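You operate a simulated robot arm through the tools that you are given. There is no shell and no other tool.

The job below is to be done with a simulated two-armed robot. You get a single attempt, and the scene is never put back.

JOB
Drain the oil cell, then refill it from bottle 1.
Fine: up to the red lines; shut the cell valve; dip tube back in its cup; spill nothing. Where these are worked on the way, their far stop is far enough and under half their travel is too little: cell valve.

Only the result counts: the job must be done as asked and must still hold three seconds after the hand-in. Knocking over, shifting, dropping, spilling or breaking anything else fails it.

ROBOT AND FRAMES
Two 7-joint arms with two-finger parallel grippers on one trunk that stands fixed in place. Base frame: the origin is at the foot of the trunk, x ahead of it, y to its left, z up. Units: m, rad, N and s.
The left shoulder is at [0.047, 0.182, 1.192], the right one opposite. With the tool pointing down near the work surface each hand reaches from about 0.26 to 0.72 m from the base axis, measured 20 degrees to its own side. Payload 3.91 kg a hand.
The tool frame of a hand sits at the grasp point between the pads (the TCP): z along the fingers, y along the line on which they close. The tips reach 0.03 m beyond it. Largest opening 0.11 m; finger width 0.02, thickness 0.01; the body of the gripper, 0.048 by 0.112 m, starts 0.055 m behind the TCP.
Orientation is that of the tool frame in the base frame, as a unit quaternion [x, y, z, w]. With the fingers straight down and closing along the base's y, the tool's x points along the base's -x, its y along +y and its z along -z.

CONTROLS
- The arms move only by the tool servo_tool. It takes "left_steps", "right_steps" or both (then of equal length, played together; a hand with none holds still); each is a list of rows, each a list of 7 numbers: the shift along the tool's x, y, z in m, then the turn, a rotation vector about the tool's x, y, z in rad, then the closure, from 0 (fully open) to 1 (shut). In form: [[dx, dy, dz, rx, ry, rz, fingers], ...]. A call has 1 to 20 rows; each row shifts and turns the commanded pose from where the row before left it, along the tool's axes as they then stand. A row lasts 0.2 s, in which the tool goes at most 0.05 m and 0.15 rad; a call with a longer step from one row to the next is refused whole, and so is a gripper value outside its range. Where a pose cannot be reached the arm comes as near as it can. A force on the tool above 40 N (or 10 N above the force at the start of the call, whichever is more), or a blocked arm, ends the call early, and 0.2 s more pass. Each finger travels about 0.072 m/s and halts on what it meets, pressing with about 38 N; the grip force reading is that of the motor and also rises with nothing between the fingers. The clock runs only during rows and for 0.2 s after the last one: add rows that do not move to give the fingers time. The reply holds the time, the measured pose of the TCP, the force on the tool along the base axes, the opening and the grip force, in the units named above and with some noise, with the torque about the TCP (base axes, N m) and any sound that the robot's microphone picked up, and new pictures: "views" is both (left out), scene, wrist or none (wrist: the cameras of the hands that moved).
- Cameras (640 x 400 px; columns grow to the right, rows downward): "scene" is now at [0.1674, 0.0427, 1.4154]; the picture's right is [0.45, -0.89, 0.00], its down [-0.27, -0.14, -0.95] and it looks along [0.85, 0.43, -0.30] (base axes); focal length 214 px, centre (320, 200). "left" rides on the left gripper at [0.072, -0.017, -0.103] in its tool frame; the picture's right is [0.23, 0.97, 0.00], its down [-0.76, 0.18, -0.62] and it looks along [-0.61, 0.14, 0.78] (tool axes); focal length 222 px, centre (320, 200). "right" rides on the right gripper at [0.072, 0.017, -0.103] in its tool frame; the picture's right is [-0.23, 0.97, 0.00], its down [-0.76, -0.18, -0.62] and it looks along [-0.61, -0.14, 0.78] (tool axes); focal length 222 px, centre (320, 200). There is no depth. A picture from a camera that has moved, and an enlarged one, comes with that camera's place and axes in the base frame and with its lens.
- move_column(by): slides the trunk up (or, below 0, down) by that many m; the arms and the scene camera ride with it, the base frame stays. It gives what a move gives, with no picture.
- head_to(pan, tilt): turns the head with the scene camera to pan (to the left, within 1.396 rad either way) and tilt (down, from -0.506 to 1.204), counted from straight ahead of the robot. It gives what a move gives, and a new picture of the scene camera.
- enlarge(camera, box): a new picture of the part [left, top, right, bottom] of that camera's present view, enlarged. It takes no simulated time.
- close_job(): hands the job in; it is judged then, once.

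Nothing tells you positions but the pictures and the camera data. Unless the task says otherwise, let go and move clear before handing in.

The tools are called after ">>>" by a JSON object that holds its "op" and its "data". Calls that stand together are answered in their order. servo_tool: Moves the arms, as the interface text tells. Its arguments: {"type":"object","properties":{"left_steps":{"type":"array","items":{"type":"array","items":{"type":"number"}}},"right_steps":{"type":"array","items":{"type":"array","items":{"type":"number"}}},"views":{"type":"string","enum":["both","scene","wrist","none"]}},"required":[]} The other tools are called the same way: move_column (by) slides the trunk up or down; head_to (pan, tilt) turns the head that bears the scene camera; enlarge (camera, box) takes an enlarged picture of a part of a camera's view; close_job () hands the job in.

At the start:

```text
clock: 0.0
left_tool_pos: [0.2124, 0.2977, 1.3817]
left_ee_rot: [0.0, 1.0, 0.0, 0.0]
left_contact_force: [-0.4, 0.0, -0.1]
left_torque: [-0.02, 0.02, 0.01]
left_opening: 0.1098
left_grip_force: 0.0
right_tool_pos: [0.2978, 0.0103, 1.3493]
right_ee_rot: [0.0, 1.0, 0.0, 0.001]
right_contact_force: [-0.3, 0.2, 0.8]
right_torque: [0.0, -0.02, -0.04]
right_opening: 0.1099
right_grip_force: 0.0
trunk travel left (down, up): [-0.45, 0.064]
head pan, tilt: [0.464, 0.309]
```

scene: 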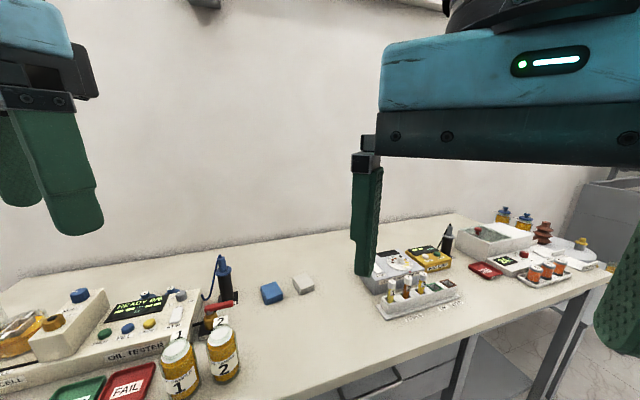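
right: 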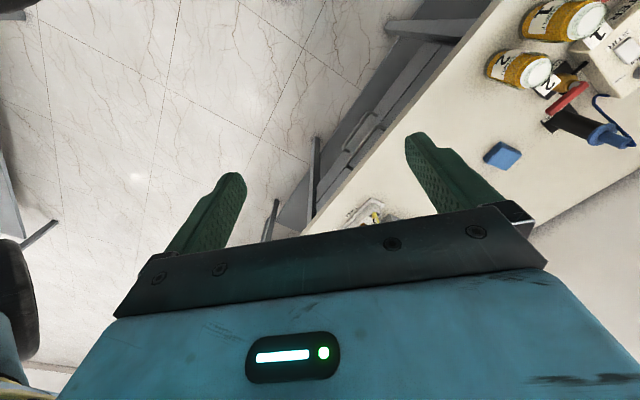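
left: 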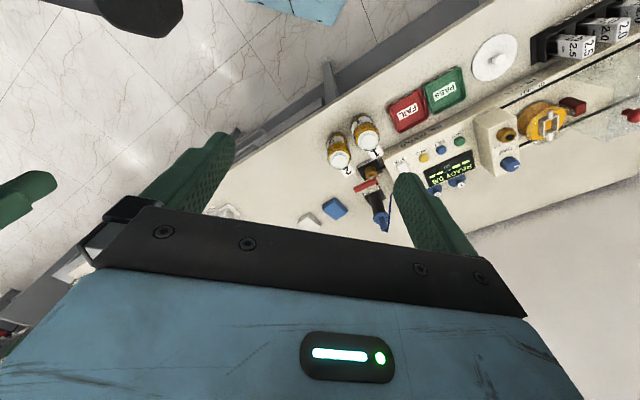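

I see a table with an oil tester on the left (cell, pass/fail trays, bottles 1 and 2) and other equipment on the right. First I'll look around with the head to locate things.

>>> {"op": "head_to", "data": {"pan": 0.9, "tilt": 0.6}}

```text
clock: 0.9
left_tool_pos: [0.2122, 0.297, 1.382]
left_ee_rot: [0.0, 1.0, 0.0, 0.0]
left_contact_force: [-0.4, 0.1, 0.2]
left_torque: [0.03, 0.02, -0.01]
left_opening: 0.1102
left_grip_force: 0.0
right_tool_pos: [0.2995, 0.0119, 1.3477]
right_ee_rot: [0.0, 1.0, -0.001, -0.001]
right_contact_force: [-0.1, 0.5, 0.1]
right_torque: [-0.01, -0.02, 0.02]
right_opening: 0.1102
right_grip_force: 0.1
trunk travel left (down, up): [-0.45, 0.064]
head pan, tilt: [0.901, 0.6]
camera scene: at [0.1672, 0.0435, 1.4138], right [0.45, -0.89, 0.0], down [-0.28, -0.14, -0.95], along [0.84, 0.43, -0.32], focal length 214 px, centre (320, 200)
```

scene: 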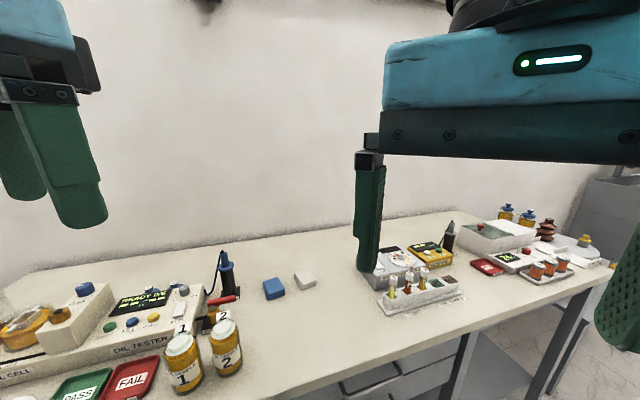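

The picture lags the head; I'll take a fresh one.

>>> {"op": "enlarge", "data": {"camera": "scene", "box": [0, 0, 640, 400]}}

>>> {"op": "enlarge", "data": {"camera": "left", "box": [300, 0, 640, 220]}}

```text
1.00 times, centred on (320, 200) of scene (not enlarged: the box is as wide or as high as the picture)
camera zoom: at [0.1672, 0.0435, 1.4138], right [0.45, -0.89, 0.0], down [-0.28, -0.14, -0.95], along [0.84, 0.43, -0.32], focal length 214 px, centre (320, 200)
```

zoom: 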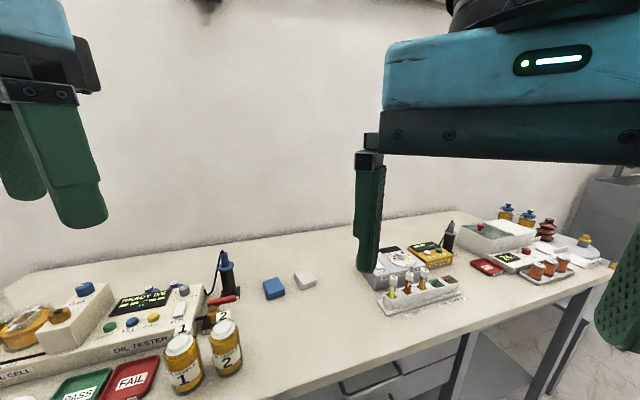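

```text
1.82 times, centred on (470, 110) of left
camera zoom: at [0.1398, 0.2805, 1.4842], right [-0.23, 0.97, 0.0], down [0.76, 0.18, 0.62], along [0.61, 0.14, -0.78], focal length 404 px, centre (47, 364)
```

zoom: 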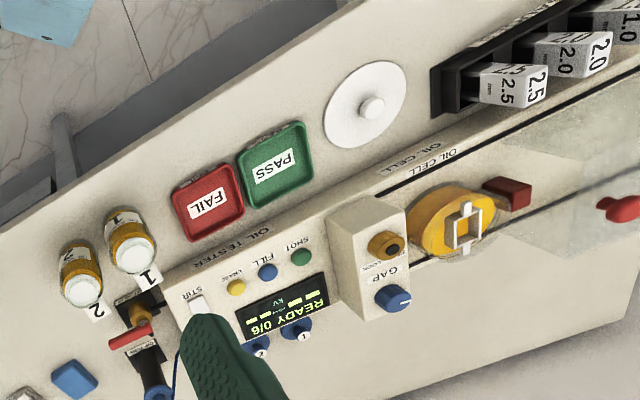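

The head's camera still shows the old direction; I'll issue the head command again.

>>> {"op": "head_to", "data": {"pan": 0.9, "tilt": 0.6}}

```text
clock: 1.5
left_tool_pos: [0.2133, 0.2981, 1.382]
left_ee_rot: [0.0, 1.0, 0.0, 0.0]
left_contact_force: [-0.2, 0.1, 0.3]
left_torque: [-0.02, -0.05, -0.01]
left_opening: 0.11
left_grip_force: 0.1
right_tool_pos: [0.3004, 0.0111, 1.3453]
right_ee_rot: [0.001, 1.0, -0.001, -0.001]
right_contact_force: [0.4, 0.6, -0.8]
right_torque: [0.0, -0.01, 0.0]
right_opening: 0.1101
right_grip_force: 0.2
trunk travel left (down, up): [-0.45, 0.064]
head pan, tilt: [0.901, 0.6]
camera scene: at [0.1671, 0.0433, 1.4138], right [0.45, -0.89, 0.0], down [-0.28, -0.14, -0.95], along [0.84, 0.43, -0.32], focal length 214 px, centre (320, 200)
```

scene: 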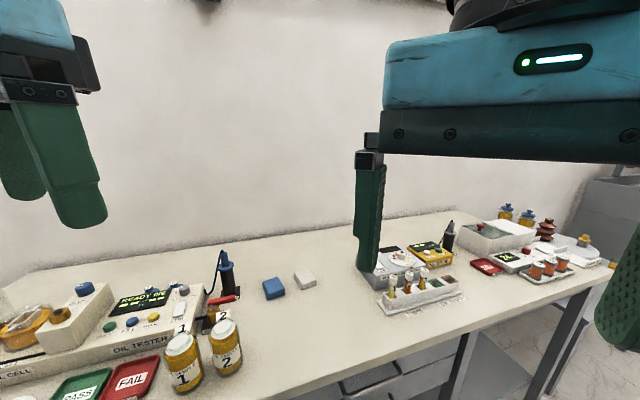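

The head reports pan 0.9 yet the camera's axes have not changed. I'll test a different head target to see whether the head responds at all.

>>> {"op": "head_to", "data": {"pan": 0.6, "tilt": 0.9}}

```text
clock: 2.3
left_tool_pos: [0.212, 0.2975, 1.3813]
left_ee_rot: [0.0, 1.0, -0.001, 0.001]
left_contact_force: [-1.1, -0.3, 0.4]
left_torque: [0.0, -0.04, 0.01]
left_opening: 0.11
left_grip_force: 0.0
right_tool_pos: [0.2997, 0.0106, 1.3453]
right_ee_rot: [0.002, 1.0, -0.001, -0.003]
right_contact_force: [-0.4, 0.0, 0.0]
right_torque: [0.02, 0.0, 0.01]
right_opening: 0.1099
right_grip_force: 0.1
trunk travel left (down, up): [-0.45, 0.064]
head pan, tilt: [0.6, 0.901]
camera scene: at [0.1671, 0.0433, 1.4136], right [0.45, -0.89, 0.0], down [-0.29, -0.15, -0.95], along [0.84, 0.43, -0.32], focal length 214 px, centre (320, 200)
```

scene: 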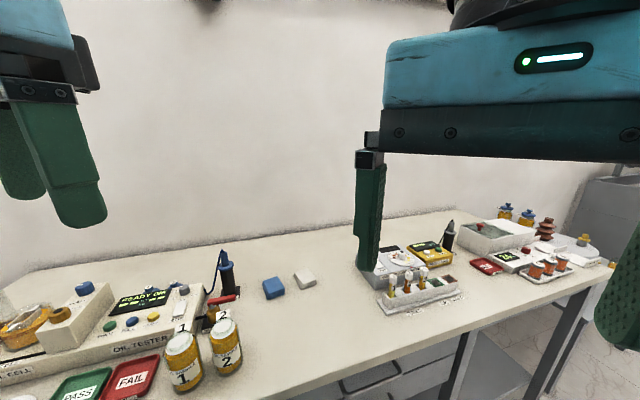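

The camera doesn't follow the head command; the right arm is right beside the head and drifts slightly, so it may be jamming the head. I'll move the right hand away to its right and then retry.

>>> {"op": "servo_tool", "data": {"right_steps": [[0, -0.03, 0, 0, 0, 0, 0], [0, -0.03, 0, 0, 0, 0, 0], [0, -0.03, 0, 0, 0, 0, 0], [0, -0.03, 0, 0, 0, 0, 0], [0, -0.03, 0, 0, 0, 0, 0], [0, -0.03, 0, 0, 0, 0, 0], [0, -0.03, 0, 0, 0, 0, 0], [0, 0, 0, 0, 0, 0, 0]], "views": "both"}}

```text
clock: 2.8
left_tool_pos: [0.2138, 0.296, 1.3825]
left_ee_rot: [0.0, 1.0, 0.0, 0.0]
left_contact_force: [-0.2, -0.4, 0.1]
left_torque: [-0.02, 0.01, 0.02]
left_opening: 0.1098
left_grip_force: 0.0
right_tool_pos: [0.3061, -0.0283, 1.342]
right_ee_rot: [0.013, 1.0, -0.005, -0.004]
right_contact_force: [0.6, 0.2, 0.3]
right_torque: [0.01, 0.04, 0.0]
right_opening: 0.1102
right_grip_force: 0.2
trunk travel left (down, up): [-0.45, 0.064]
head pan, tilt: [0.6, 0.901]
stopped in row 2 (right hand): the force on the tool passed its limit at 74 N (the readings are from after the stop); the commanded pose is now the measured one
camera scene: at [0.1725, 0.0291, 1.4044], right [0.31, -0.95, 0.0], down [-0.39, -0.13, -0.91], along [0.87, 0.28, -0.41], focal length 214 px, centre (320, 200)
camera right: at [0.2346, -0.0084, 1.4444], right [0.25, 0.97, -0.01], down [0.76, -0.19, 0.62], along [0.6, -0.17, -0.78], focal length 222 px, centre (320, 200)
```

scene: 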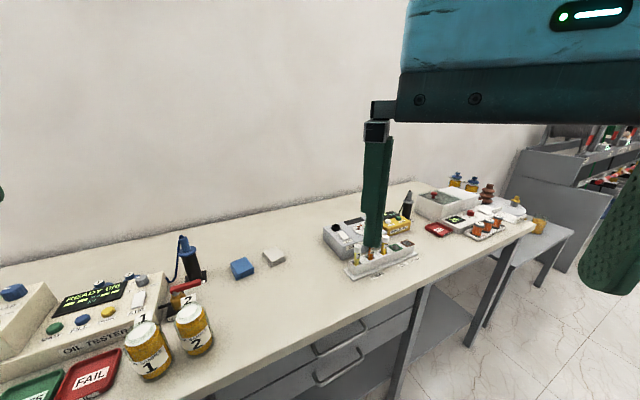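
right: 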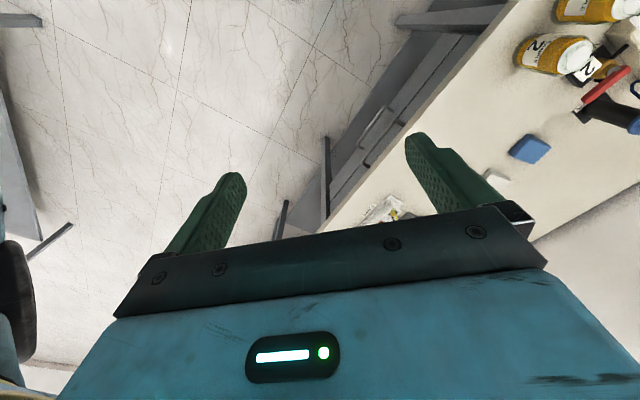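

The right arm was indeed pressing the head. I'll move the right hand forward and down away from the head first.

>>> {"op": "servo_tool", "data": {"right_steps": [[-0.02, 0, 0.0, 0, 0, 0, 0], [-0.03, 0, 0.0, 0, 0, 0, 0], [-0.03, 0, 0.01, 0, 0, 0, 0], [-0.03, -0.01, 0.01, 0, 0, 0, 0], [-0.02, -0.02, 0.01, 0, 0, 0, 0], [0, -0.03, 0, 0, 0, 0, 0], [0, -0.03, 0, 0, 0, 0, 0], [0, -0.03, 0, 0, 0, 0, 0]], "views": "scene"}}

```text
clock: 4.6
left_tool_pos: [0.2119, 0.2963, 1.3828]
left_ee_rot: [-0.001, 1.0, 0.0, 0.0]
left_contact_force: [-0.3, -0.1, 1.0]
left_torque: [-0.02, -0.04, 0.02]
left_opening: 0.1101
left_grip_force: 0.0
right_tool_pos: [0.428, -0.1526, 1.3171]
right_ee_rot: [0.01, 1.0, -0.003, 0.002]
right_contact_force: [-0.6, -0.5, 0.3]
right_torque: [0.01, 0.01, 0.04]
right_opening: 0.11
right_grip_force: 0.0
trunk travel left (down, up): [-0.45, 0.064]
head pan, tilt: [0.6, 0.901]
camera scene: at [0.1458, 0.0426, 1.364], right [0.56, -0.83, 0.0], down [-0.65, -0.44, -0.62], along [0.51, 0.35, -0.78], focal length 214 px, centre (320, 200)
```

scene: 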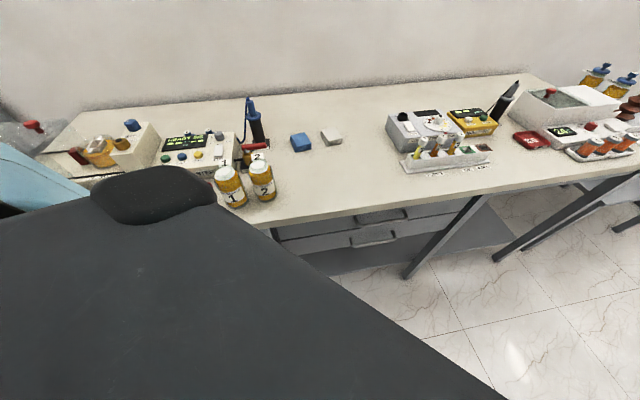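

The head is free now. I'll turn it toward the oil tester on the left.

>>> {"op": "head_to", "data": {"pan": 0.95, "tilt": 0.6}}

```text
clock: 5.4
left_tool_pos: [0.2123, 0.2972, 1.382]
left_ee_rot: [0.0, 1.0, 0.0, 0.0]
left_contact_force: [-0.1, 0.2, 0.0]
left_torque: [-0.03, 0.02, -0.03]
left_opening: 0.1102
left_grip_force: 0.1
right_tool_pos: [0.4288, -0.1508, 1.3168]
right_ee_rot: [0.011, 1.0, -0.002, 0.002]
right_contact_force: [0.1, 0.1, -0.8]
right_torque: [-0.03, 0.0, 0.01]
right_opening: 0.1099
right_grip_force: 0.1
trunk travel left (down, up): [-0.45, 0.064]
head pan, tilt: [0.949, 0.6]
camera scene: at [0.1356, 0.0728, 1.3886], right [0.81, -0.58, 0.0], down [-0.33, -0.46, -0.82], along [0.48, 0.67, -0.57], focal length 214 px, centre (320, 200)
```

scene: 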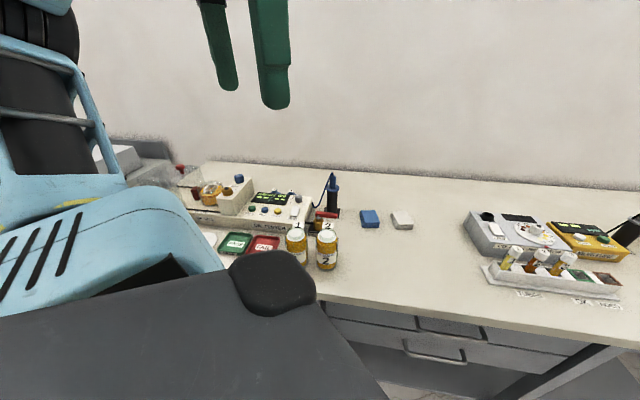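

>>> {"op": "enlarge", "data": {"camera": "scene", "box": [160, 150, 420, 312]}}

>>> {"op": "enlarge", "data": {"camera": "scene", "box": [165, 160, 295, 240]}}

>>> {"op": "enlarge", "data": {"camera": "scene", "box": [440, 180, 640, 304]}}

>>> {"op": "enlarge", "data": {"camera": "left", "box": [320, 0, 640, 200]}}

```text
2.46 times, centred on (290, 231) of scene
camera zoom: at [0.1356, 0.0728, 1.3886], right [0.81, -0.58, 0.0], down [-0.33, -0.46, -0.82], along [0.48, 0.67, -0.57], focal length 528 px, centre (394, 124)
```

zoom: 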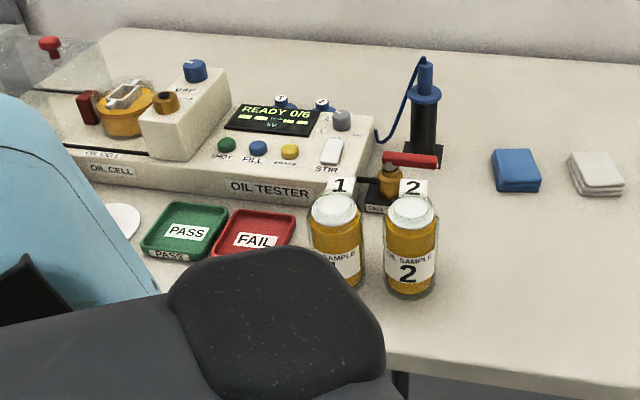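

```text
4.92 times, centred on (230, 200) of scene
camera zoom: at [0.1356, 0.0728, 1.3886], right [0.81, -0.58, 0.0], down [-0.33, -0.46, -0.82], along [0.48, 0.67, -0.57], focal length 1056 px, centre (763, 200)
```

zoom: 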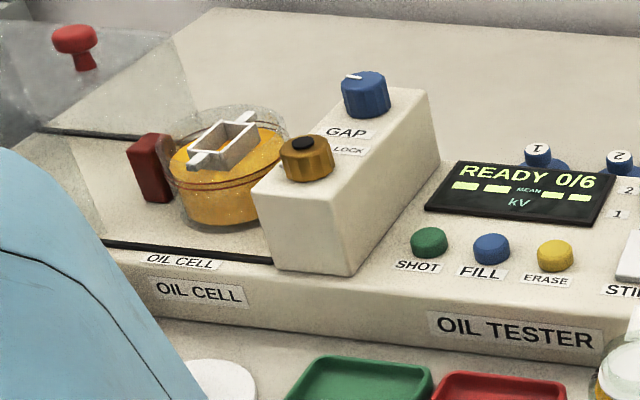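

```text
3.20 times, centred on (540, 242) of scene
camera zoom: at [0.1356, 0.0728, 1.3886], right [0.81, -0.58, 0.0], down [-0.33, -0.46, -0.82], along [0.48, 0.67, -0.57], focal length 686 px, centre (-384, 66)
```

zoom: 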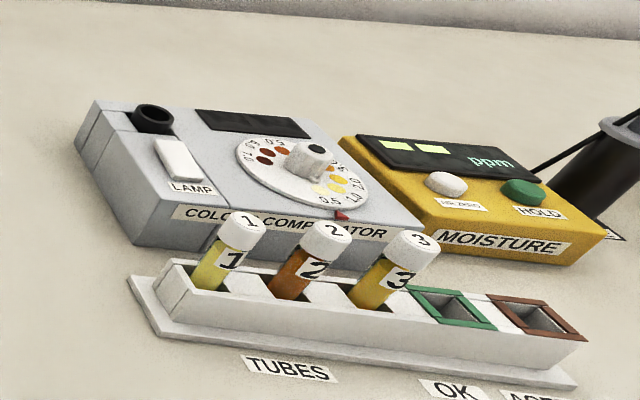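

```text
2.00 times, centred on (480, 100) of left
camera zoom: at [0.1397, 0.2803, 1.4843], right [-0.23, 0.97, 0.0], down [0.76, 0.18, 0.62], along [0.61, 0.14, -0.78], focal length 444 px, centre (0, 400)
```

zoom: 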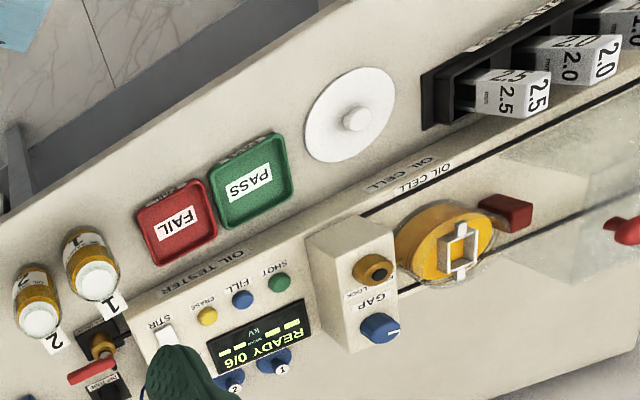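

The head is aimed well. I'll zoom in on the valve, dip tube, bottles and the tester panel.

>>> {"op": "enlarge", "data": {"camera": "scene", "box": [280, 165, 350, 209]}}

>>> {"op": "enlarge", "data": {"camera": "scene", "box": [275, 200, 355, 280]}}

>>> {"op": "enlarge", "data": {"camera": "scene", "box": [300, 200, 350, 232]}}

>>> {"op": "enlarge", "data": {"camera": "scene", "box": [185, 170, 250, 211]}}

>>> {"op": "enlarge", "data": {"camera": "left", "box": [320, 100, 440, 240]}}

```text
9.09 times, centred on (315, 187) of scene
camera zoom: at [0.1356, 0.0728, 1.3886], right [0.81, -0.58, 0.0], down [-0.33, -0.46, -0.82], along [0.48, 0.67, -0.57], focal length 1950 px, centre (366, 318)
```

zoom: 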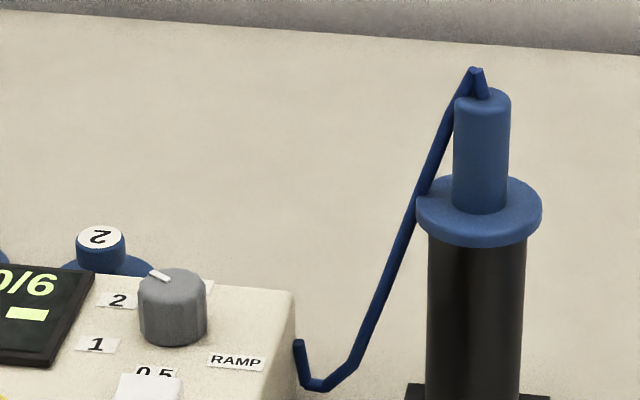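

```text
5.00 times, centred on (315, 240) of scene
camera zoom: at [0.1356, 0.0728, 1.3886], right [0.81, -0.58, 0.0], down [-0.33, -0.46, -0.82], along [0.48, 0.67, -0.57], focal length 1072 px, centre (345, 0)
```

zoom: 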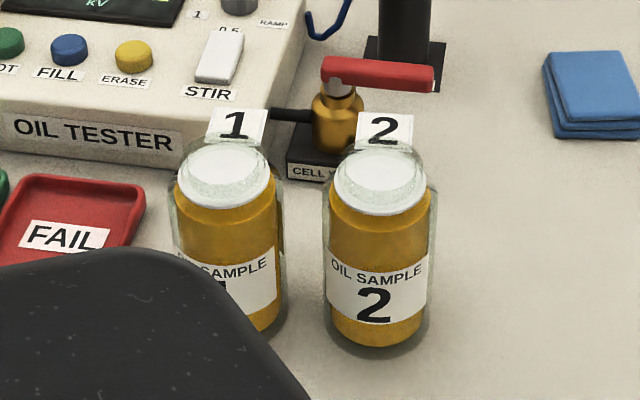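

```text
12.50 times, centred on (325, 216) of scene
camera zoom: at [0.1356, 0.0728, 1.3886], right [0.81, -0.58, 0.0], down [-0.33, -0.46, -0.82], along [0.48, 0.67, -0.57], focal length 2681 px, centre (258, 0)
```

zoom: 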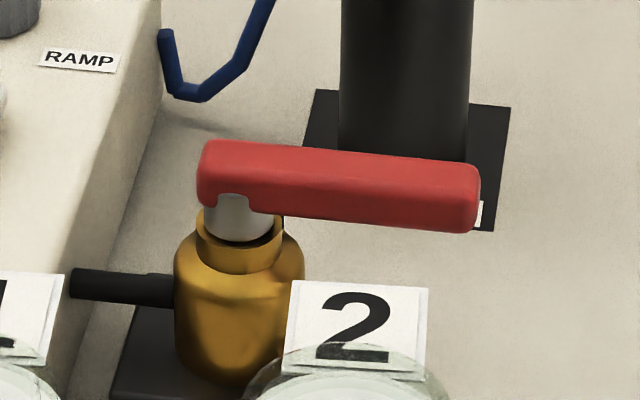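

```text
9.76 times, centred on (218, 190) of scene
camera zoom: at [0.1356, 0.0728, 1.3886], right [0.81, -0.58, 0.0], down [-0.33, -0.46, -0.82], along [0.48, 0.67, -0.57], focal length 2092 px, centre (1320, 293)
```

zoom: 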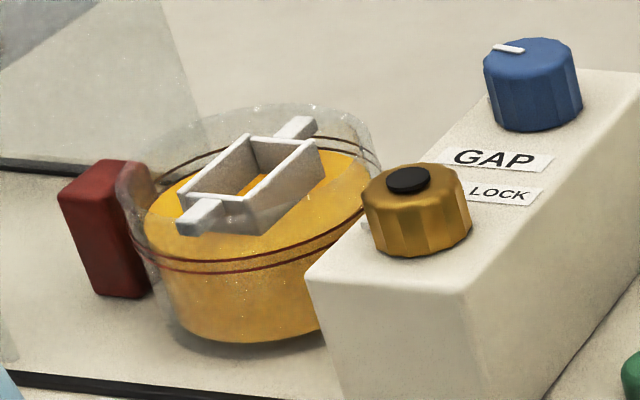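

```text
2.86 times, centred on (380, 170) of left
camera zoom: at [0.1397, 0.2803, 1.4843], right [-0.23, 0.97, 0.0], down [0.76, 0.18, 0.62], along [0.61, 0.14, -0.78], focal length 635 px, centre (149, 286)
```

zoom: 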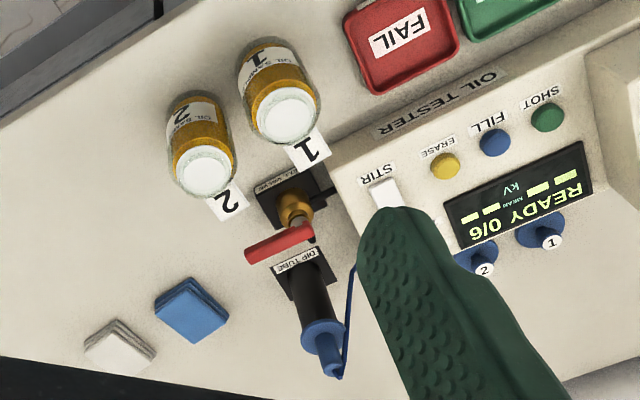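

I have a first triangulation: dip tube handle top near (0.54, 0.56, 1.05). I'll zoom in further from the left wrist camera on valve, dip tube, cell, bottles.

>>> {"op": "enlarge", "data": {"camera": "left", "box": [350, 150, 400, 235]}}

>>> {"op": "enlarge", "data": {"camera": "left", "box": [320, 110, 400, 180]}}

>>> {"op": "enlarge", "data": {"camera": "left", "box": [460, 90, 580, 180]}}

>>> {"op": "enlarge", "data": {"camera": "left", "box": [390, 120, 490, 200]}}

>>> {"op": "enlarge", "data": {"camera": "left", "box": [450, 0, 640, 120]}}

```text
4.71 times, centred on (375, 192) of left
camera zoom: at [0.1397, 0.2803, 1.4843], right [-0.23, 0.97, 0.0], down [0.76, 0.18, 0.62], along [0.61, 0.14, -0.78], focal length 1045 px, centre (61, 235)
```

zoom: 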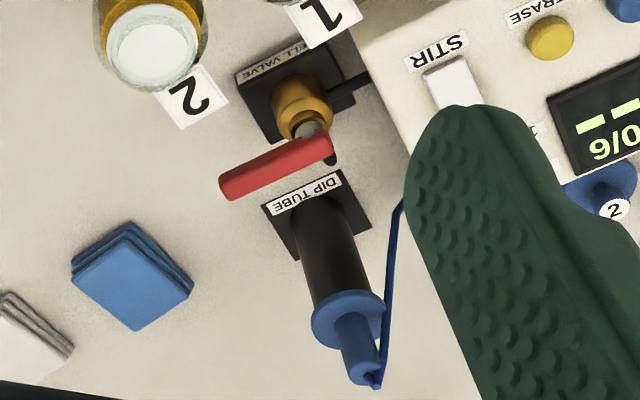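

```text
5.71 times, centred on (360, 145) of left
camera zoom: at [0.1397, 0.2803, 1.4843], right [-0.23, 0.97, 0.0], down [0.76, 0.18, 0.62], along [0.61, 0.14, -0.78], focal length 1269 px, centre (91, 514)
```

zoom: 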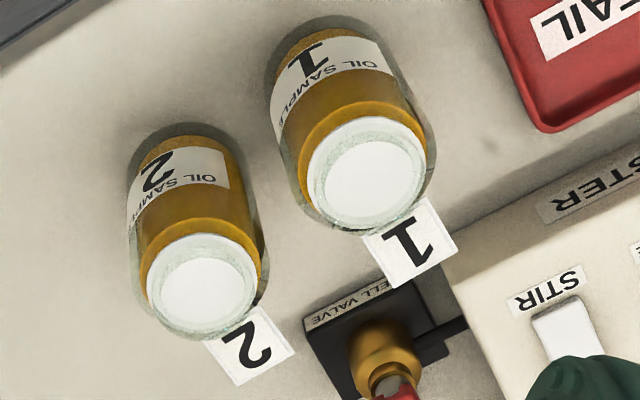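

```text
4.44 times, centred on (520, 135) of left
camera zoom: at [0.1397, 0.2803, 1.4843], right [-0.23, 0.97, 0.0], down [0.76, 0.18, 0.62], along [0.61, 0.14, -0.78], focal length 987 px, centre (-569, 489)
```

zoom: 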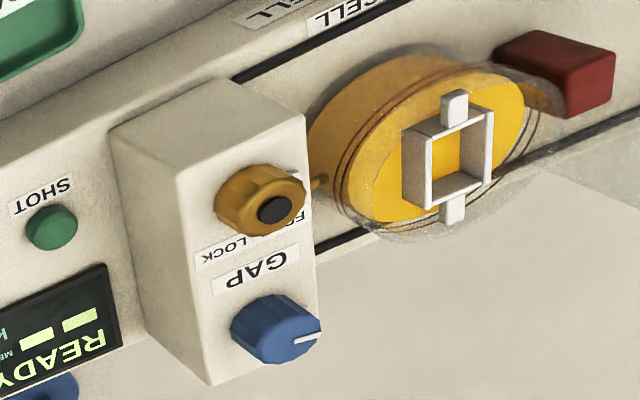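

```text
5.00 times, centred on (440, 160) of left
camera zoom: at [0.1397, 0.2803, 1.4843], right [-0.23, 0.97, 0.0], down [0.76, 0.18, 0.62], along [0.61, 0.14, -0.78], focal length 1111 px, centre (-280, 400)
```

zoom: 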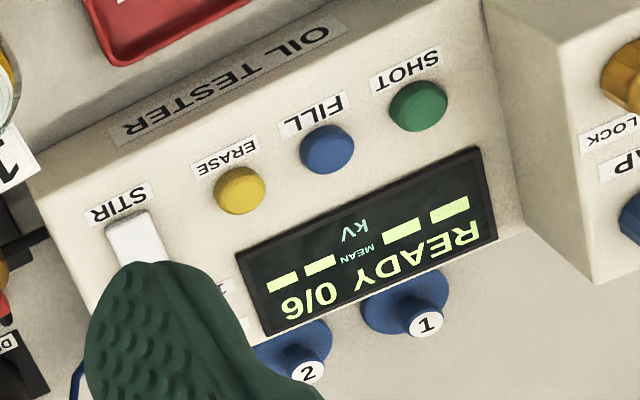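

```text
3.33 times, centred on (545, 60) of left
camera zoom: at [0.1397, 0.2803, 1.4843], right [-0.23, 0.97, 0.0], down [0.76, 0.18, 0.62], along [0.61, 0.14, -0.78], focal length 740 px, centre (-430, 667)
```

zoom: 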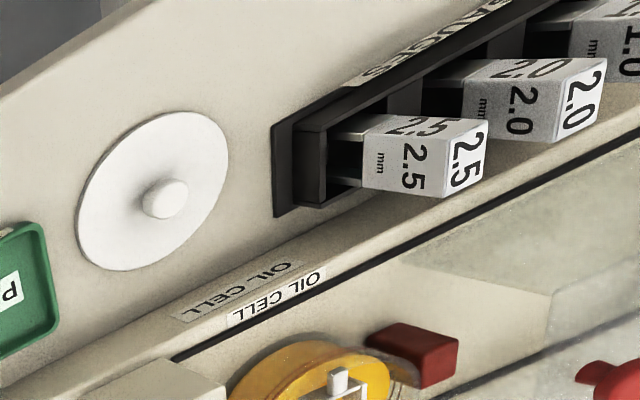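

Estimates so far: bottle 1 top (0.32, 0.44, 1.00), bottle 2 (0.385, 0.39, 1.00), valve pivot (0.44, 0.50, 0.97), lever end (0.49, 0.47, 0.965). I'll bring the left wrist camera closer to inspect the valve, bottles and tube.

>>> {"op": "servo_tool", "data": {"left_steps": [[-0.01, 0.015, 0.02, 0, 0, 0, 0], [-0.0135, 0.019, 0.0278, 0, 0, 0, 0], [-0.0135, 0.019, 0.0278, 0, 0, 0, 0], [-0.0135, 0.019, 0.0278, 0, 0, 0, 0], [-0.0135, 0.019, 0.0278, 0, 0, 0, 0], [-0.0135, 0.019, 0.0278, 0, 0, 0, 0], [-0.0135, 0.019, 0.0278, 0, 0, 0, 0], [-0.0, 0.0, 0.0, 0, 0, 0, 0], [0, 0, 0, 0, 0, 0, 0]], "views": "both"}}

```text
clock: 7.4
left_tool_pos: [0.3031, 0.4254, 1.1956]
left_ee_rot: [-0.001, 1.0, -0.001, 0.0]
left_contact_force: [0.9, 0.7, 0.6]
left_torque: [-0.03, -0.02, -0.03]
left_opening: 0.1102
left_grip_force: 0.0
right_tool_pos: [0.4303, -0.1505, 1.3166]
right_ee_rot: [0.012, 1.0, -0.003, 0.003]
right_contact_force: [-1.0, 0.3, 0.0]
right_torque: [0.02, -0.01, 0.01]
right_opening: 0.1099
right_grip_force: 0.0
trunk travel left (down, up): [-0.45, 0.064]
head pan, tilt: [0.949, 0.6]
camera scene: at [0.1355, 0.0732, 1.3886], right [0.81, -0.58, 0.0], down [-0.33, -0.46, -0.82], along [0.48, 0.67, -0.57], focal length 214 px, centre (320, 200)
camera left: at [0.2295, 0.409, 1.2979], right [-0.23, 0.97, 0.0], down [0.76, 0.18, 0.62], along [0.61, 0.14, -0.78], focal length 222 px, centre (320, 200)
```

scene: 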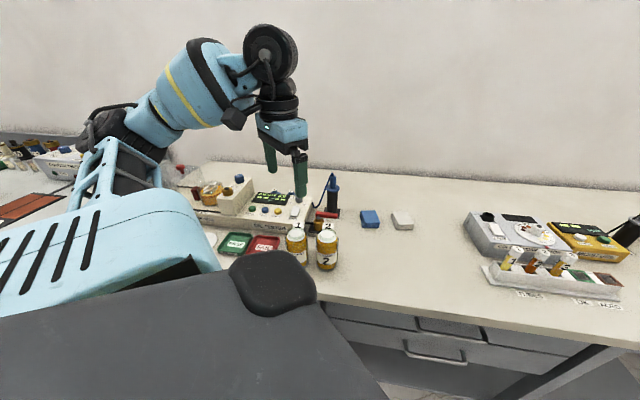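
left: 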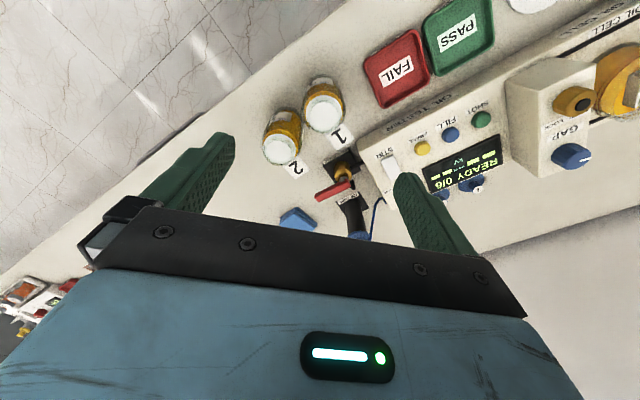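

>>> {"op": "enlarge", "data": {"camera": "left", "box": [255, 70, 365, 170]}}

>>> {"op": "enlarge", "data": {"camera": "left", "box": [300, 140, 400, 240]}}

>>> {"op": "enlarge", "data": {"camera": "left", "box": [370, 90, 520, 200]}}

>>> {"op": "enlarge", "data": {"camera": "left", "box": [310, 160, 370, 210]}}

```text
4.00 times, centred on (310, 120) of left
camera zoom: at [0.2295, 0.409, 1.2979], right [-0.23, 0.97, 0.0], down [0.76, 0.18, 0.62], along [0.61, 0.14, -0.78], focal length 888 px, centre (360, 520)
```

zoom: 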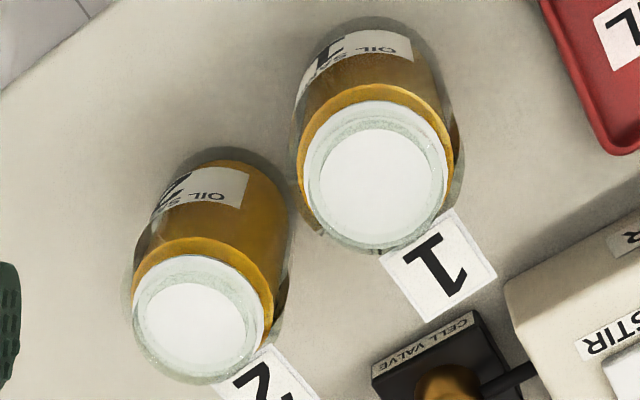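

```text
4.00 times, centred on (350, 190) of left
camera zoom: at [0.2295, 0.409, 1.2979], right [-0.23, 0.97, 0.0], down [0.76, 0.18, 0.62], along [0.61, 0.14, -0.78], focal length 888 px, centre (200, 240)
```

zoom: 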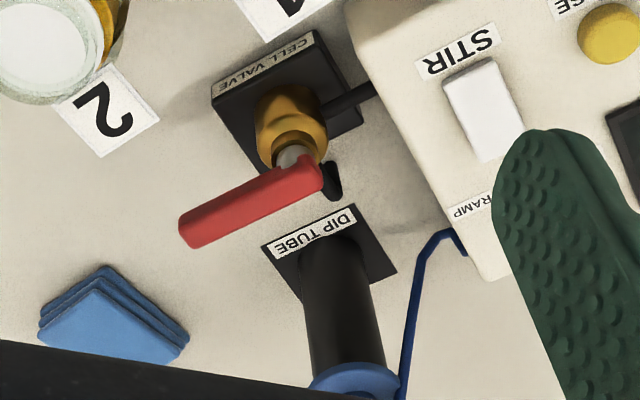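

```text
3.64 times, centred on (445, 145) of left
camera zoom: at [0.2295, 0.409, 1.2979], right [-0.23, 0.97, 0.0], down [0.76, 0.18, 0.62], along [0.61, 0.14, -0.78], focal length 808 px, centre (-134, 400)
```

zoom: 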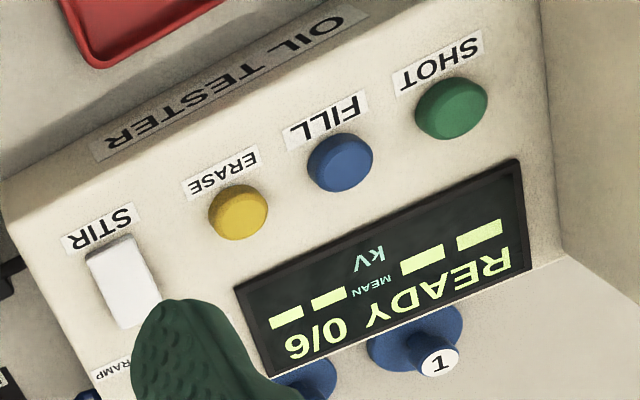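

```text
8.00 times, centred on (340, 185) of left
camera zoom: at [0.2295, 0.409, 1.2979], right [-0.23, 0.97, 0.0], down [0.76, 0.18, 0.62], along [0.61, 0.14, -0.78], focal length 1777 px, centre (160, 320)
```

zoom: 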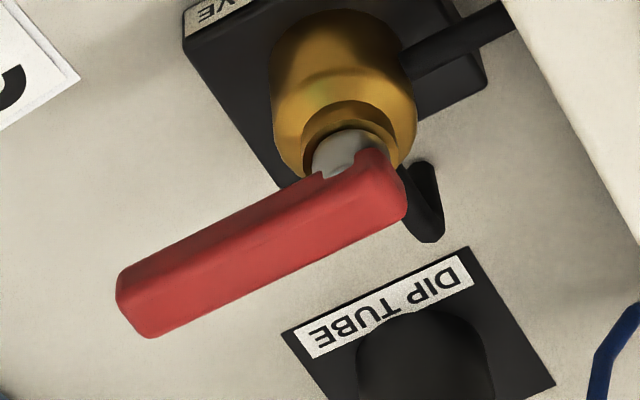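

>>> {"op": "enlarge", "data": {"camera": "left", "box": [300, 75, 350, 135]}}

>>> {"op": "enlarge", "data": {"camera": "scene", "box": [280, 222, 345, 272]}}

>>> {"op": "enlarge", "data": {"camera": "scene", "box": [285, 222, 315, 242]}}

>>> {"op": "enlarge", "data": {"camera": "scene", "box": [300, 165, 345, 220]}}

>>> {"op": "enlarge", "data": {"camera": "right", "box": [320, 0, 640, 200]}}

```text
6.67 times, centred on (325, 105) of left
camera zoom: at [0.2295, 0.409, 1.2979], right [-0.23, 0.97, 0.0], down [0.76, 0.18, 0.62], along [0.61, 0.14, -0.78], focal length 1481 px, centre (287, 833)
```

zoom: 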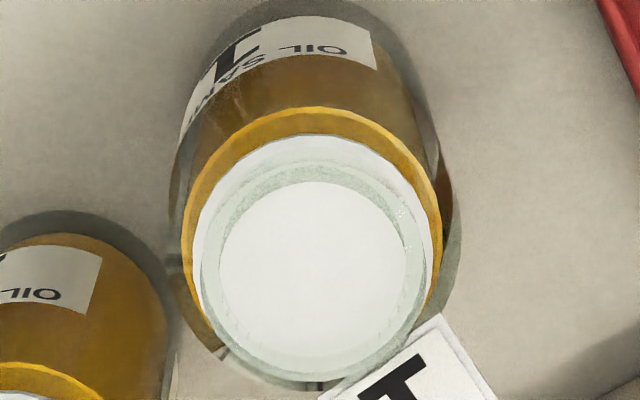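

```text
8.00 times, centred on (312, 247) of scene
camera zoom: at [0.1355, 0.0732, 1.3886], right [0.81, -0.58, 0.0], down [-0.33, -0.46, -0.82], along [0.48, 0.67, -0.57], focal length 1716 px, centre (380, -176)
```

zoom: 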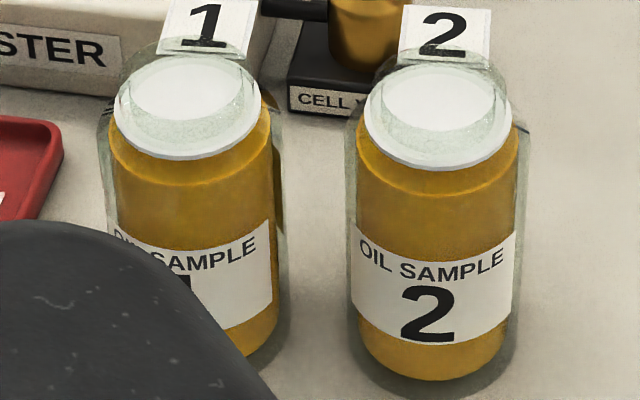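

```text
16.00 times, centred on (300, 232) of scene
camera zoom: at [0.1355, 0.0732, 1.3886], right [0.81, -0.58, 0.0], down [-0.33, -0.46, -0.82], along [0.48, 0.67, -0.57], focal length 3432 px, centre (640, -312)
```

zoom: 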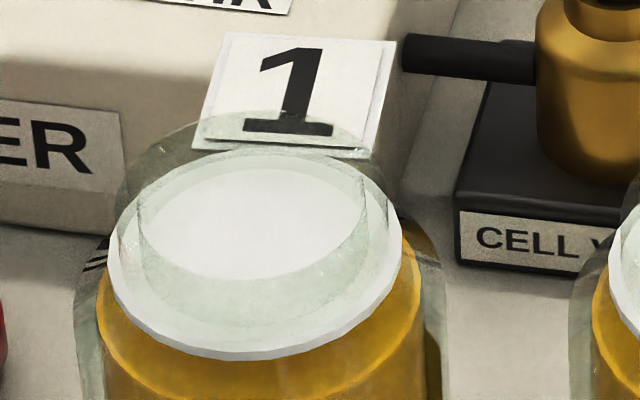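

```text
7.27 times, centred on (322, 192) of scene
camera zoom: at [0.1355, 0.0732, 1.3886], right [0.81, -0.58, 0.0], down [-0.33, -0.46, -0.82], along [0.48, 0.67, -0.57], focal length 1560 px, centre (302, 254)
```

zoom: 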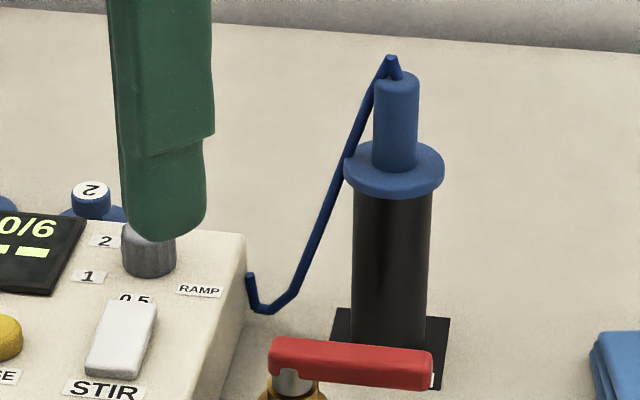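

```text
2.00 times, centred on (480, 100) of right
camera zoom: at [0.3571, -0.1312, 1.419], right [0.25, 0.97, -0.01], down [0.76, -0.19, 0.63], along [0.61, -0.16, -0.78], focal length 444 px, centre (0, 400)
```

zoom: 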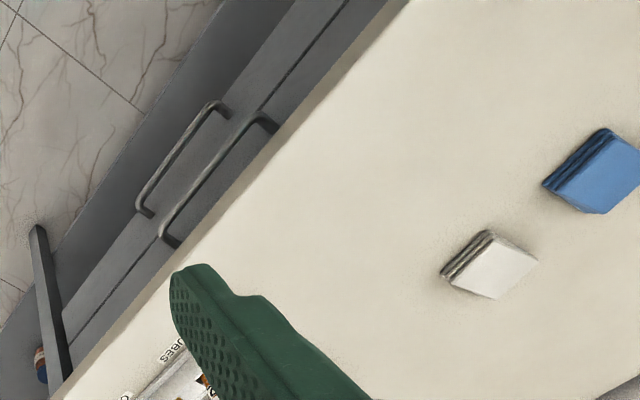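

Table top is about z = 0.90 and the tester is aligned at 45° (buttons run along (0.707, −0.707)); FILL ≈ (0.317, 0.645, 0.954), lever runs from its pivot (0.438, 0.503) to the robot's right. I'll rotate the left hand 45° and move above the lever, fingers half closed.

>>> {"op": "servo_tool", "data": {"left_steps": [[0, 0, 0, 0, 0, 0.131, 0.3], [0, 0, 0, 0, 0, 0.131, 0.64], [0, 0, 0, 0, 0, 0.131, 0.64], [0, 0, 0, 0, 0, 0.131, 0.64], [0, 0, 0, 0, 0, 0.131, 0.64], [0, 0, 0, 0, 0, 0.13, 0.64], [-0.01065, 0.0189, 0.012, 0, 0, 0, 0.64], [-0.01065, 0.0189, 0.012, 0, 0, 0, 0.64], [-0.01065, 0.0189, 0.012, 0, 0, 0, 0.64], [-0.01065, 0.0189, 0.012, 0, 0, 0, 0.64], [-0.01065, 0.0189, 0.012, 0, 0, 0, 0.64], [-0.01065, 0.0189, 0.012, 0, 0, 0, 0.64], [-0.01065, 0.0189, 0.012, 0, 0, 0, 0.64], [-0.01065, 0.0189, 0.012, 0, 0, 0, 0.64], [0, 0, 0, 0, 0, 0, 0.64], [0, 0, 0, 0, 0, 0, 0.64]], "views": "both"}}

```text
clock: 10.8
left_tool_pos: [0.4197, 0.3242, 1.104]
left_ee_rot: [0.381, 0.924, 0.001, 0.0]
left_contact_force: [0.4, 0.4, -0.9]
left_torque: [-0.02, -0.01, -0.03]
left_opening: 0.0396
left_grip_force: 0.0
left hand out of reach, approached as far as the arm can: row 5, 6, 7, 8, 9, 10, 11, 12, 13, 14
right_tool_pos: [0.4294, -0.1499, 1.3157]
right_ee_rot: [0.011, 1.0, -0.003, 0.001]
right_contact_force: [-0.6, 0.3, 0.3]
right_torque: [-0.01, 0.03, 0.04]
right_opening: 0.1101
right_grip_force: 0.0
trunk travel left (down, up): [-0.45, 0.064]
head pan, tilt: [0.949, 0.6]
camera scene: at [0.1357, 0.0728, 1.3886], right [0.81, -0.58, 0.0], down [-0.33, -0.46, -0.82], along [0.48, 0.67, -0.57], focal length 214 px, centre (320, 200)
camera left: at [0.3558, 0.3634, 1.2062], right [0.53, 0.85, 0.0], down [0.67, -0.41, 0.62], along [0.53, -0.33, -0.78], focal length 222 px, centre (320, 200)
```

scene: 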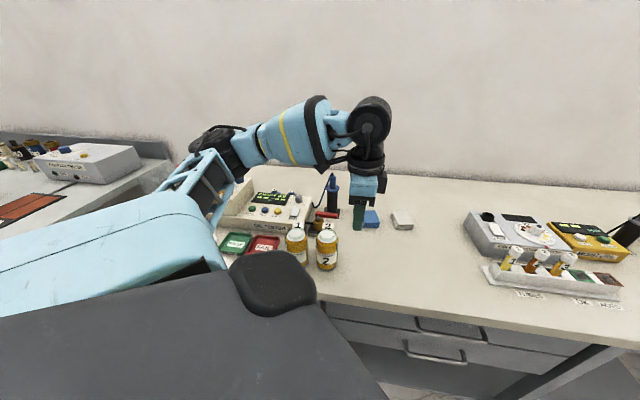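
left: 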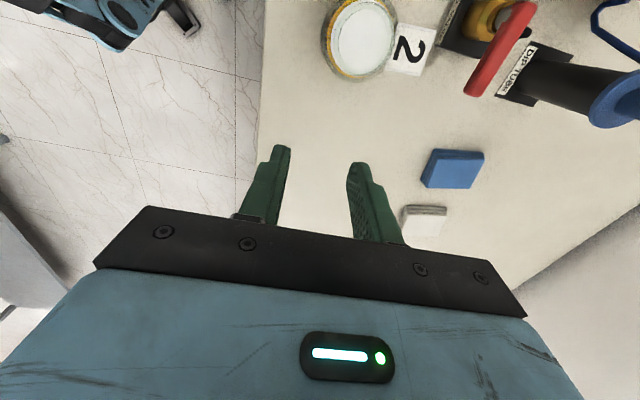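

The −45° hand yaw is beyond the wrist's range there, so the hand ended short. The natural orientation (yaw +45°, camera facing the back of the table) should work; I'll rotate the other way.

>>> {"op": "servo_tool", "data": {"left_steps": [[0, 0, 0, 0, 0, -0.1428, 0.64], [0, 0, 0, 0, 0, -0.1428, 0.64], [0, 0, 0, 0, 0, -0.1428, 0.64], [0, 0, 0, 0, 0, -0.1428, 0.64], [0, 0, 0, 0, 0, -0.1428, 0.64], [0, 0, 0, 0, 0, -0.1428, 0.64], [0, 0, 0, 0, 0, -0.1428, 0.64], [0, 0, 0, 0, 0, -0.1428, 0.64], [0, 0, 0, 0, 0, -0.1428, 0.64], [0, 0, 0, 0, 0, -0.1428, 0.64], [0, 0, 0, 0, 0, -0.1428, 0.64], [0, 0, 0, 0, 0, 0, 0.64]], "views": "both"}}

```text
clock: 13.4
left_tool_pos: [0.4214, 0.3265, 1.1043]
left_ee_rot: [-0.383, 0.924, 0.0, 0.0]
left_contact_force: [0.6, 0.3, -0.2]
left_torque: [-0.02, 0.0, 0.01]
left_opening: 0.0398
left_grip_force: 0.1
right_tool_pos: [0.4277, -0.1501, 1.3167]
right_ee_rot: [0.012, 1.0, -0.002, 0.002]
right_contact_force: [-0.3, 0.1, -0.4]
right_torque: [0.0, -0.01, 0.01]
right_opening: 0.1099
right_grip_force: 0.1
trunk travel left (down, up): [-0.45, 0.064]
head pan, tilt: [0.949, 0.6]
camera scene: at [0.1354, 0.0729, 1.3887], right [0.81, -0.58, 0.0], down [-0.33, -0.46, -0.83], along [0.48, 0.67, -0.56], focal length 214 px, centre (320, 200)
camera left: at [0.3806, 0.2632, 1.2066], right [-0.85, 0.53, 0.0], down [0.41, 0.66, 0.62], along [0.33, 0.53, -0.78], focal length 222 px, centre (320, 200)
```

scene: 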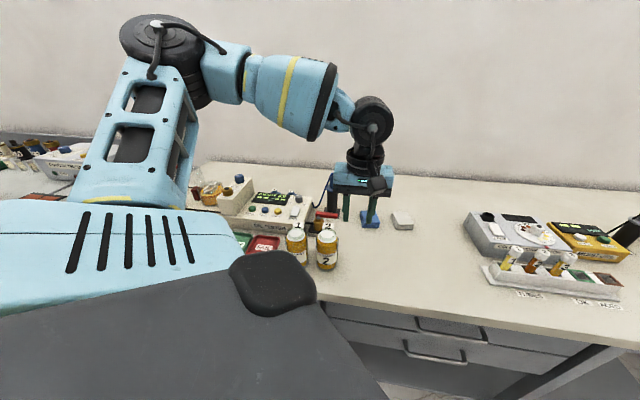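
left: 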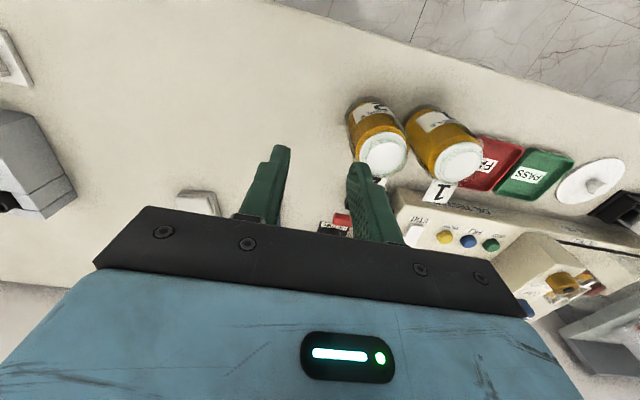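

Orientation is now as desired and reachable. Zooming the left wrist view to check the cards behind the bottles and the lever before approaching.

>>> {"op": "enlarge", "data": {"camera": "left", "box": [340, 90, 500, 240]}}

>>> {"op": "enlarge", "data": {"camera": "scene", "box": [280, 165, 400, 240]}}

```text
2.67 times, centred on (420, 165) of left
camera zoom: at [0.3806, 0.2632, 1.2066], right [-0.85, 0.53, 0.0], down [0.41, 0.66, 0.62], along [0.33, 0.53, -0.78], focal length 592 px, centre (53, 293)
```

zoom: 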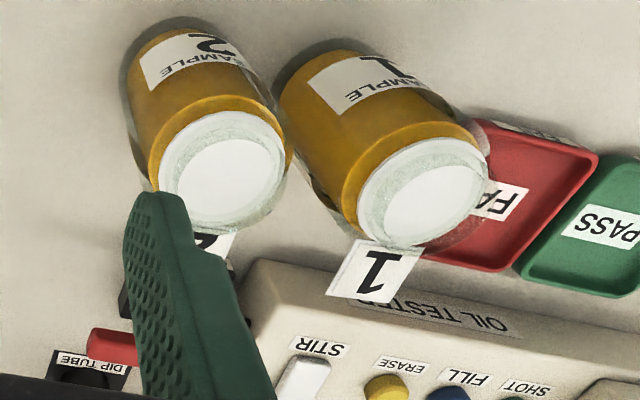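

```text
5.33 times, centred on (340, 202) of scene
camera zoom: at [0.1354, 0.0729, 1.3887], right [0.81, -0.58, 0.0], down [-0.33, -0.46, -0.83], along [0.48, 0.67, -0.56], focal length 1144 px, centre (213, 187)
```

zoom: 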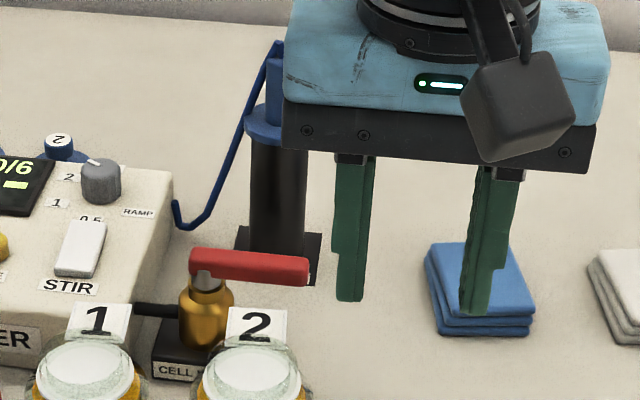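

The number cards are attached to the bottle necks, so I must keep clear of them. I'll close the fingers and move to just in front of the lever's outer end, staying high first.

>>> {"op": "servo_tool", "data": {"left_steps": [[-0.0188, 0, 0, 0, 0, 0, 0.8], [-0.0188, 0, 0, 0, 0, 0, 1], [-0.0188, 0, 0, 0, 0, 0, 1], [-0.0188, 0, 0, 0, 0, 0, 1], [-0.0188, 0, 0, 0, 0, 0, 1], [-0.0188, 0, 0, 0, 0, 0, 1], [0, 0.0168, 0, 0, 0, 0, 1], [0, 0.0168, 0, 0, 0, 0, 1], [0, 0.0168, 0, 0, 0, 0, 1], [0, 0.0168, 0, 0, 0, 0, 1], [0, 0, 0.01, 0, 0, 0, 1], [0, 0, 0.015, 0, 0, 0, 1], [0, 0, 0.015, 0, 0, 0, 1], [0, 0, 0, 0, 0, 0, 1]], "views": "both"}}

```text
clock: 16.4
left_tool_pos: [0.4517, 0.4525, 1.0636]
left_ee_rot: [-0.382, 0.924, 0.0, 0.001]
left_contact_force: [-0.7, -0.7, 0.0]
left_torque: [0.02, 0.0, 0.03]
left_opening: 0.0
left_grip_force: 38.5
right_tool_pos: [0.429, -0.1504, 1.3181]
right_ee_rot: [0.011, 1.0, -0.002, 0.001]
right_contact_force: [-0.3, 0.3, -0.9]
right_torque: [-0.02, 0.0, -0.03]
right_opening: 0.1099
right_grip_force: 0.0
trunk travel left (down, up): [-0.45, 0.064]
head pan, tilt: [0.949, 0.6]
camera scene: at [0.1352, 0.0728, 1.3887], right [0.81, -0.58, 0.0], down [-0.33, -0.46, -0.83], along [0.48, 0.67, -0.56], focal length 214 px, centre (320, 200)
camera left: at [0.4118, 0.3887, 1.166], right [-0.85, 0.53, 0.0], down [0.41, 0.66, 0.62], along [0.33, 0.53, -0.78], focal length 222 px, centre (320, 200)
```

scene: 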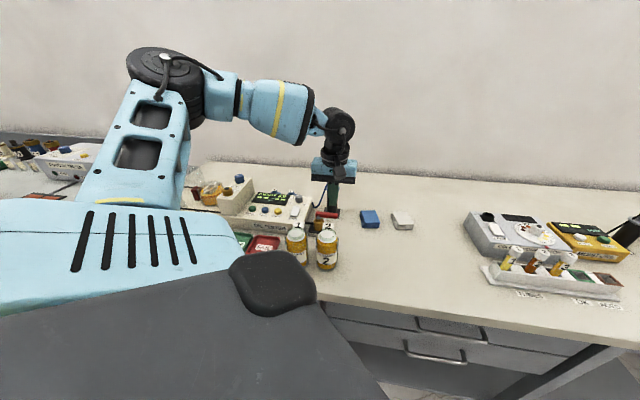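
left: 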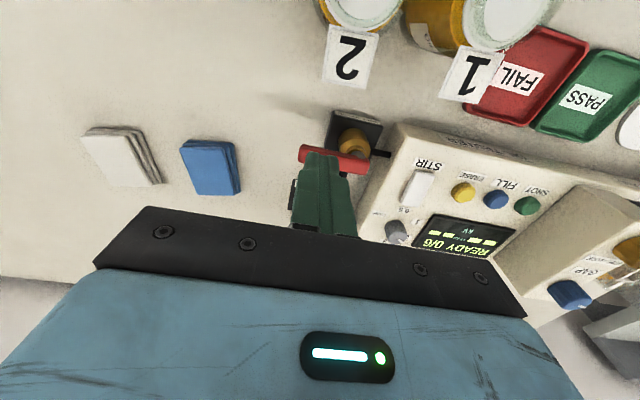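

>>> {"op": "enlarge", "data": {"camera": "left", "box": [270, 90, 400, 240]}}

>>> {"op": "enlarge", "data": {"camera": "scene", "box": [290, 150, 370, 240]}}

```text
2.67 times, centred on (335, 165) of left
camera zoom: at [0.4118, 0.3887, 1.166], right [-0.85, 0.53, 0.0], down [0.41, 0.66, 0.62], along [0.33, 0.53, -0.78], focal length 592 px, centre (280, 293)
```

zoom: 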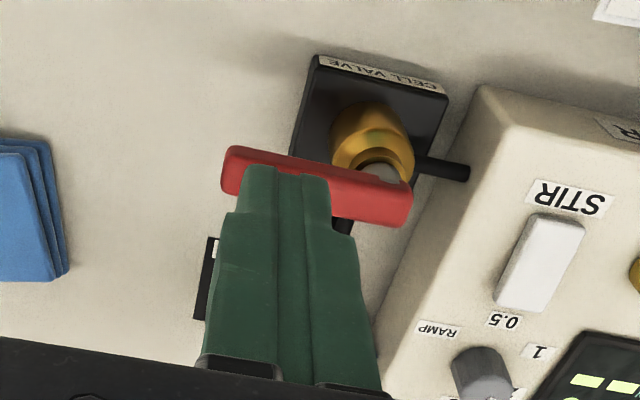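

```text
4.44 times, centred on (330, 195) of scene
camera zoom: at [0.1352, 0.0728, 1.3887], right [0.81, -0.58, 0.0], down [-0.33, -0.46, -0.83], along [0.48, 0.67, -0.56], focal length 953 px, centre (276, 222)
```

zoom: 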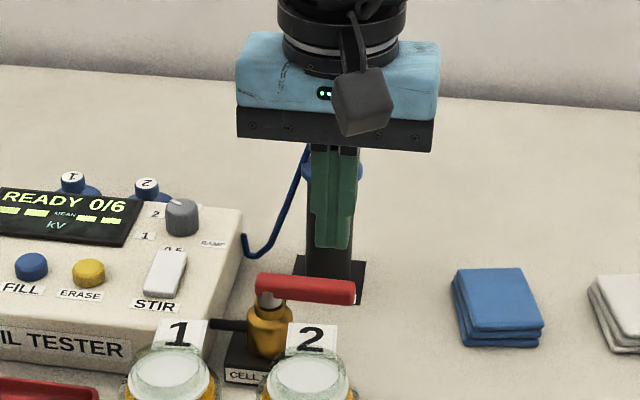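

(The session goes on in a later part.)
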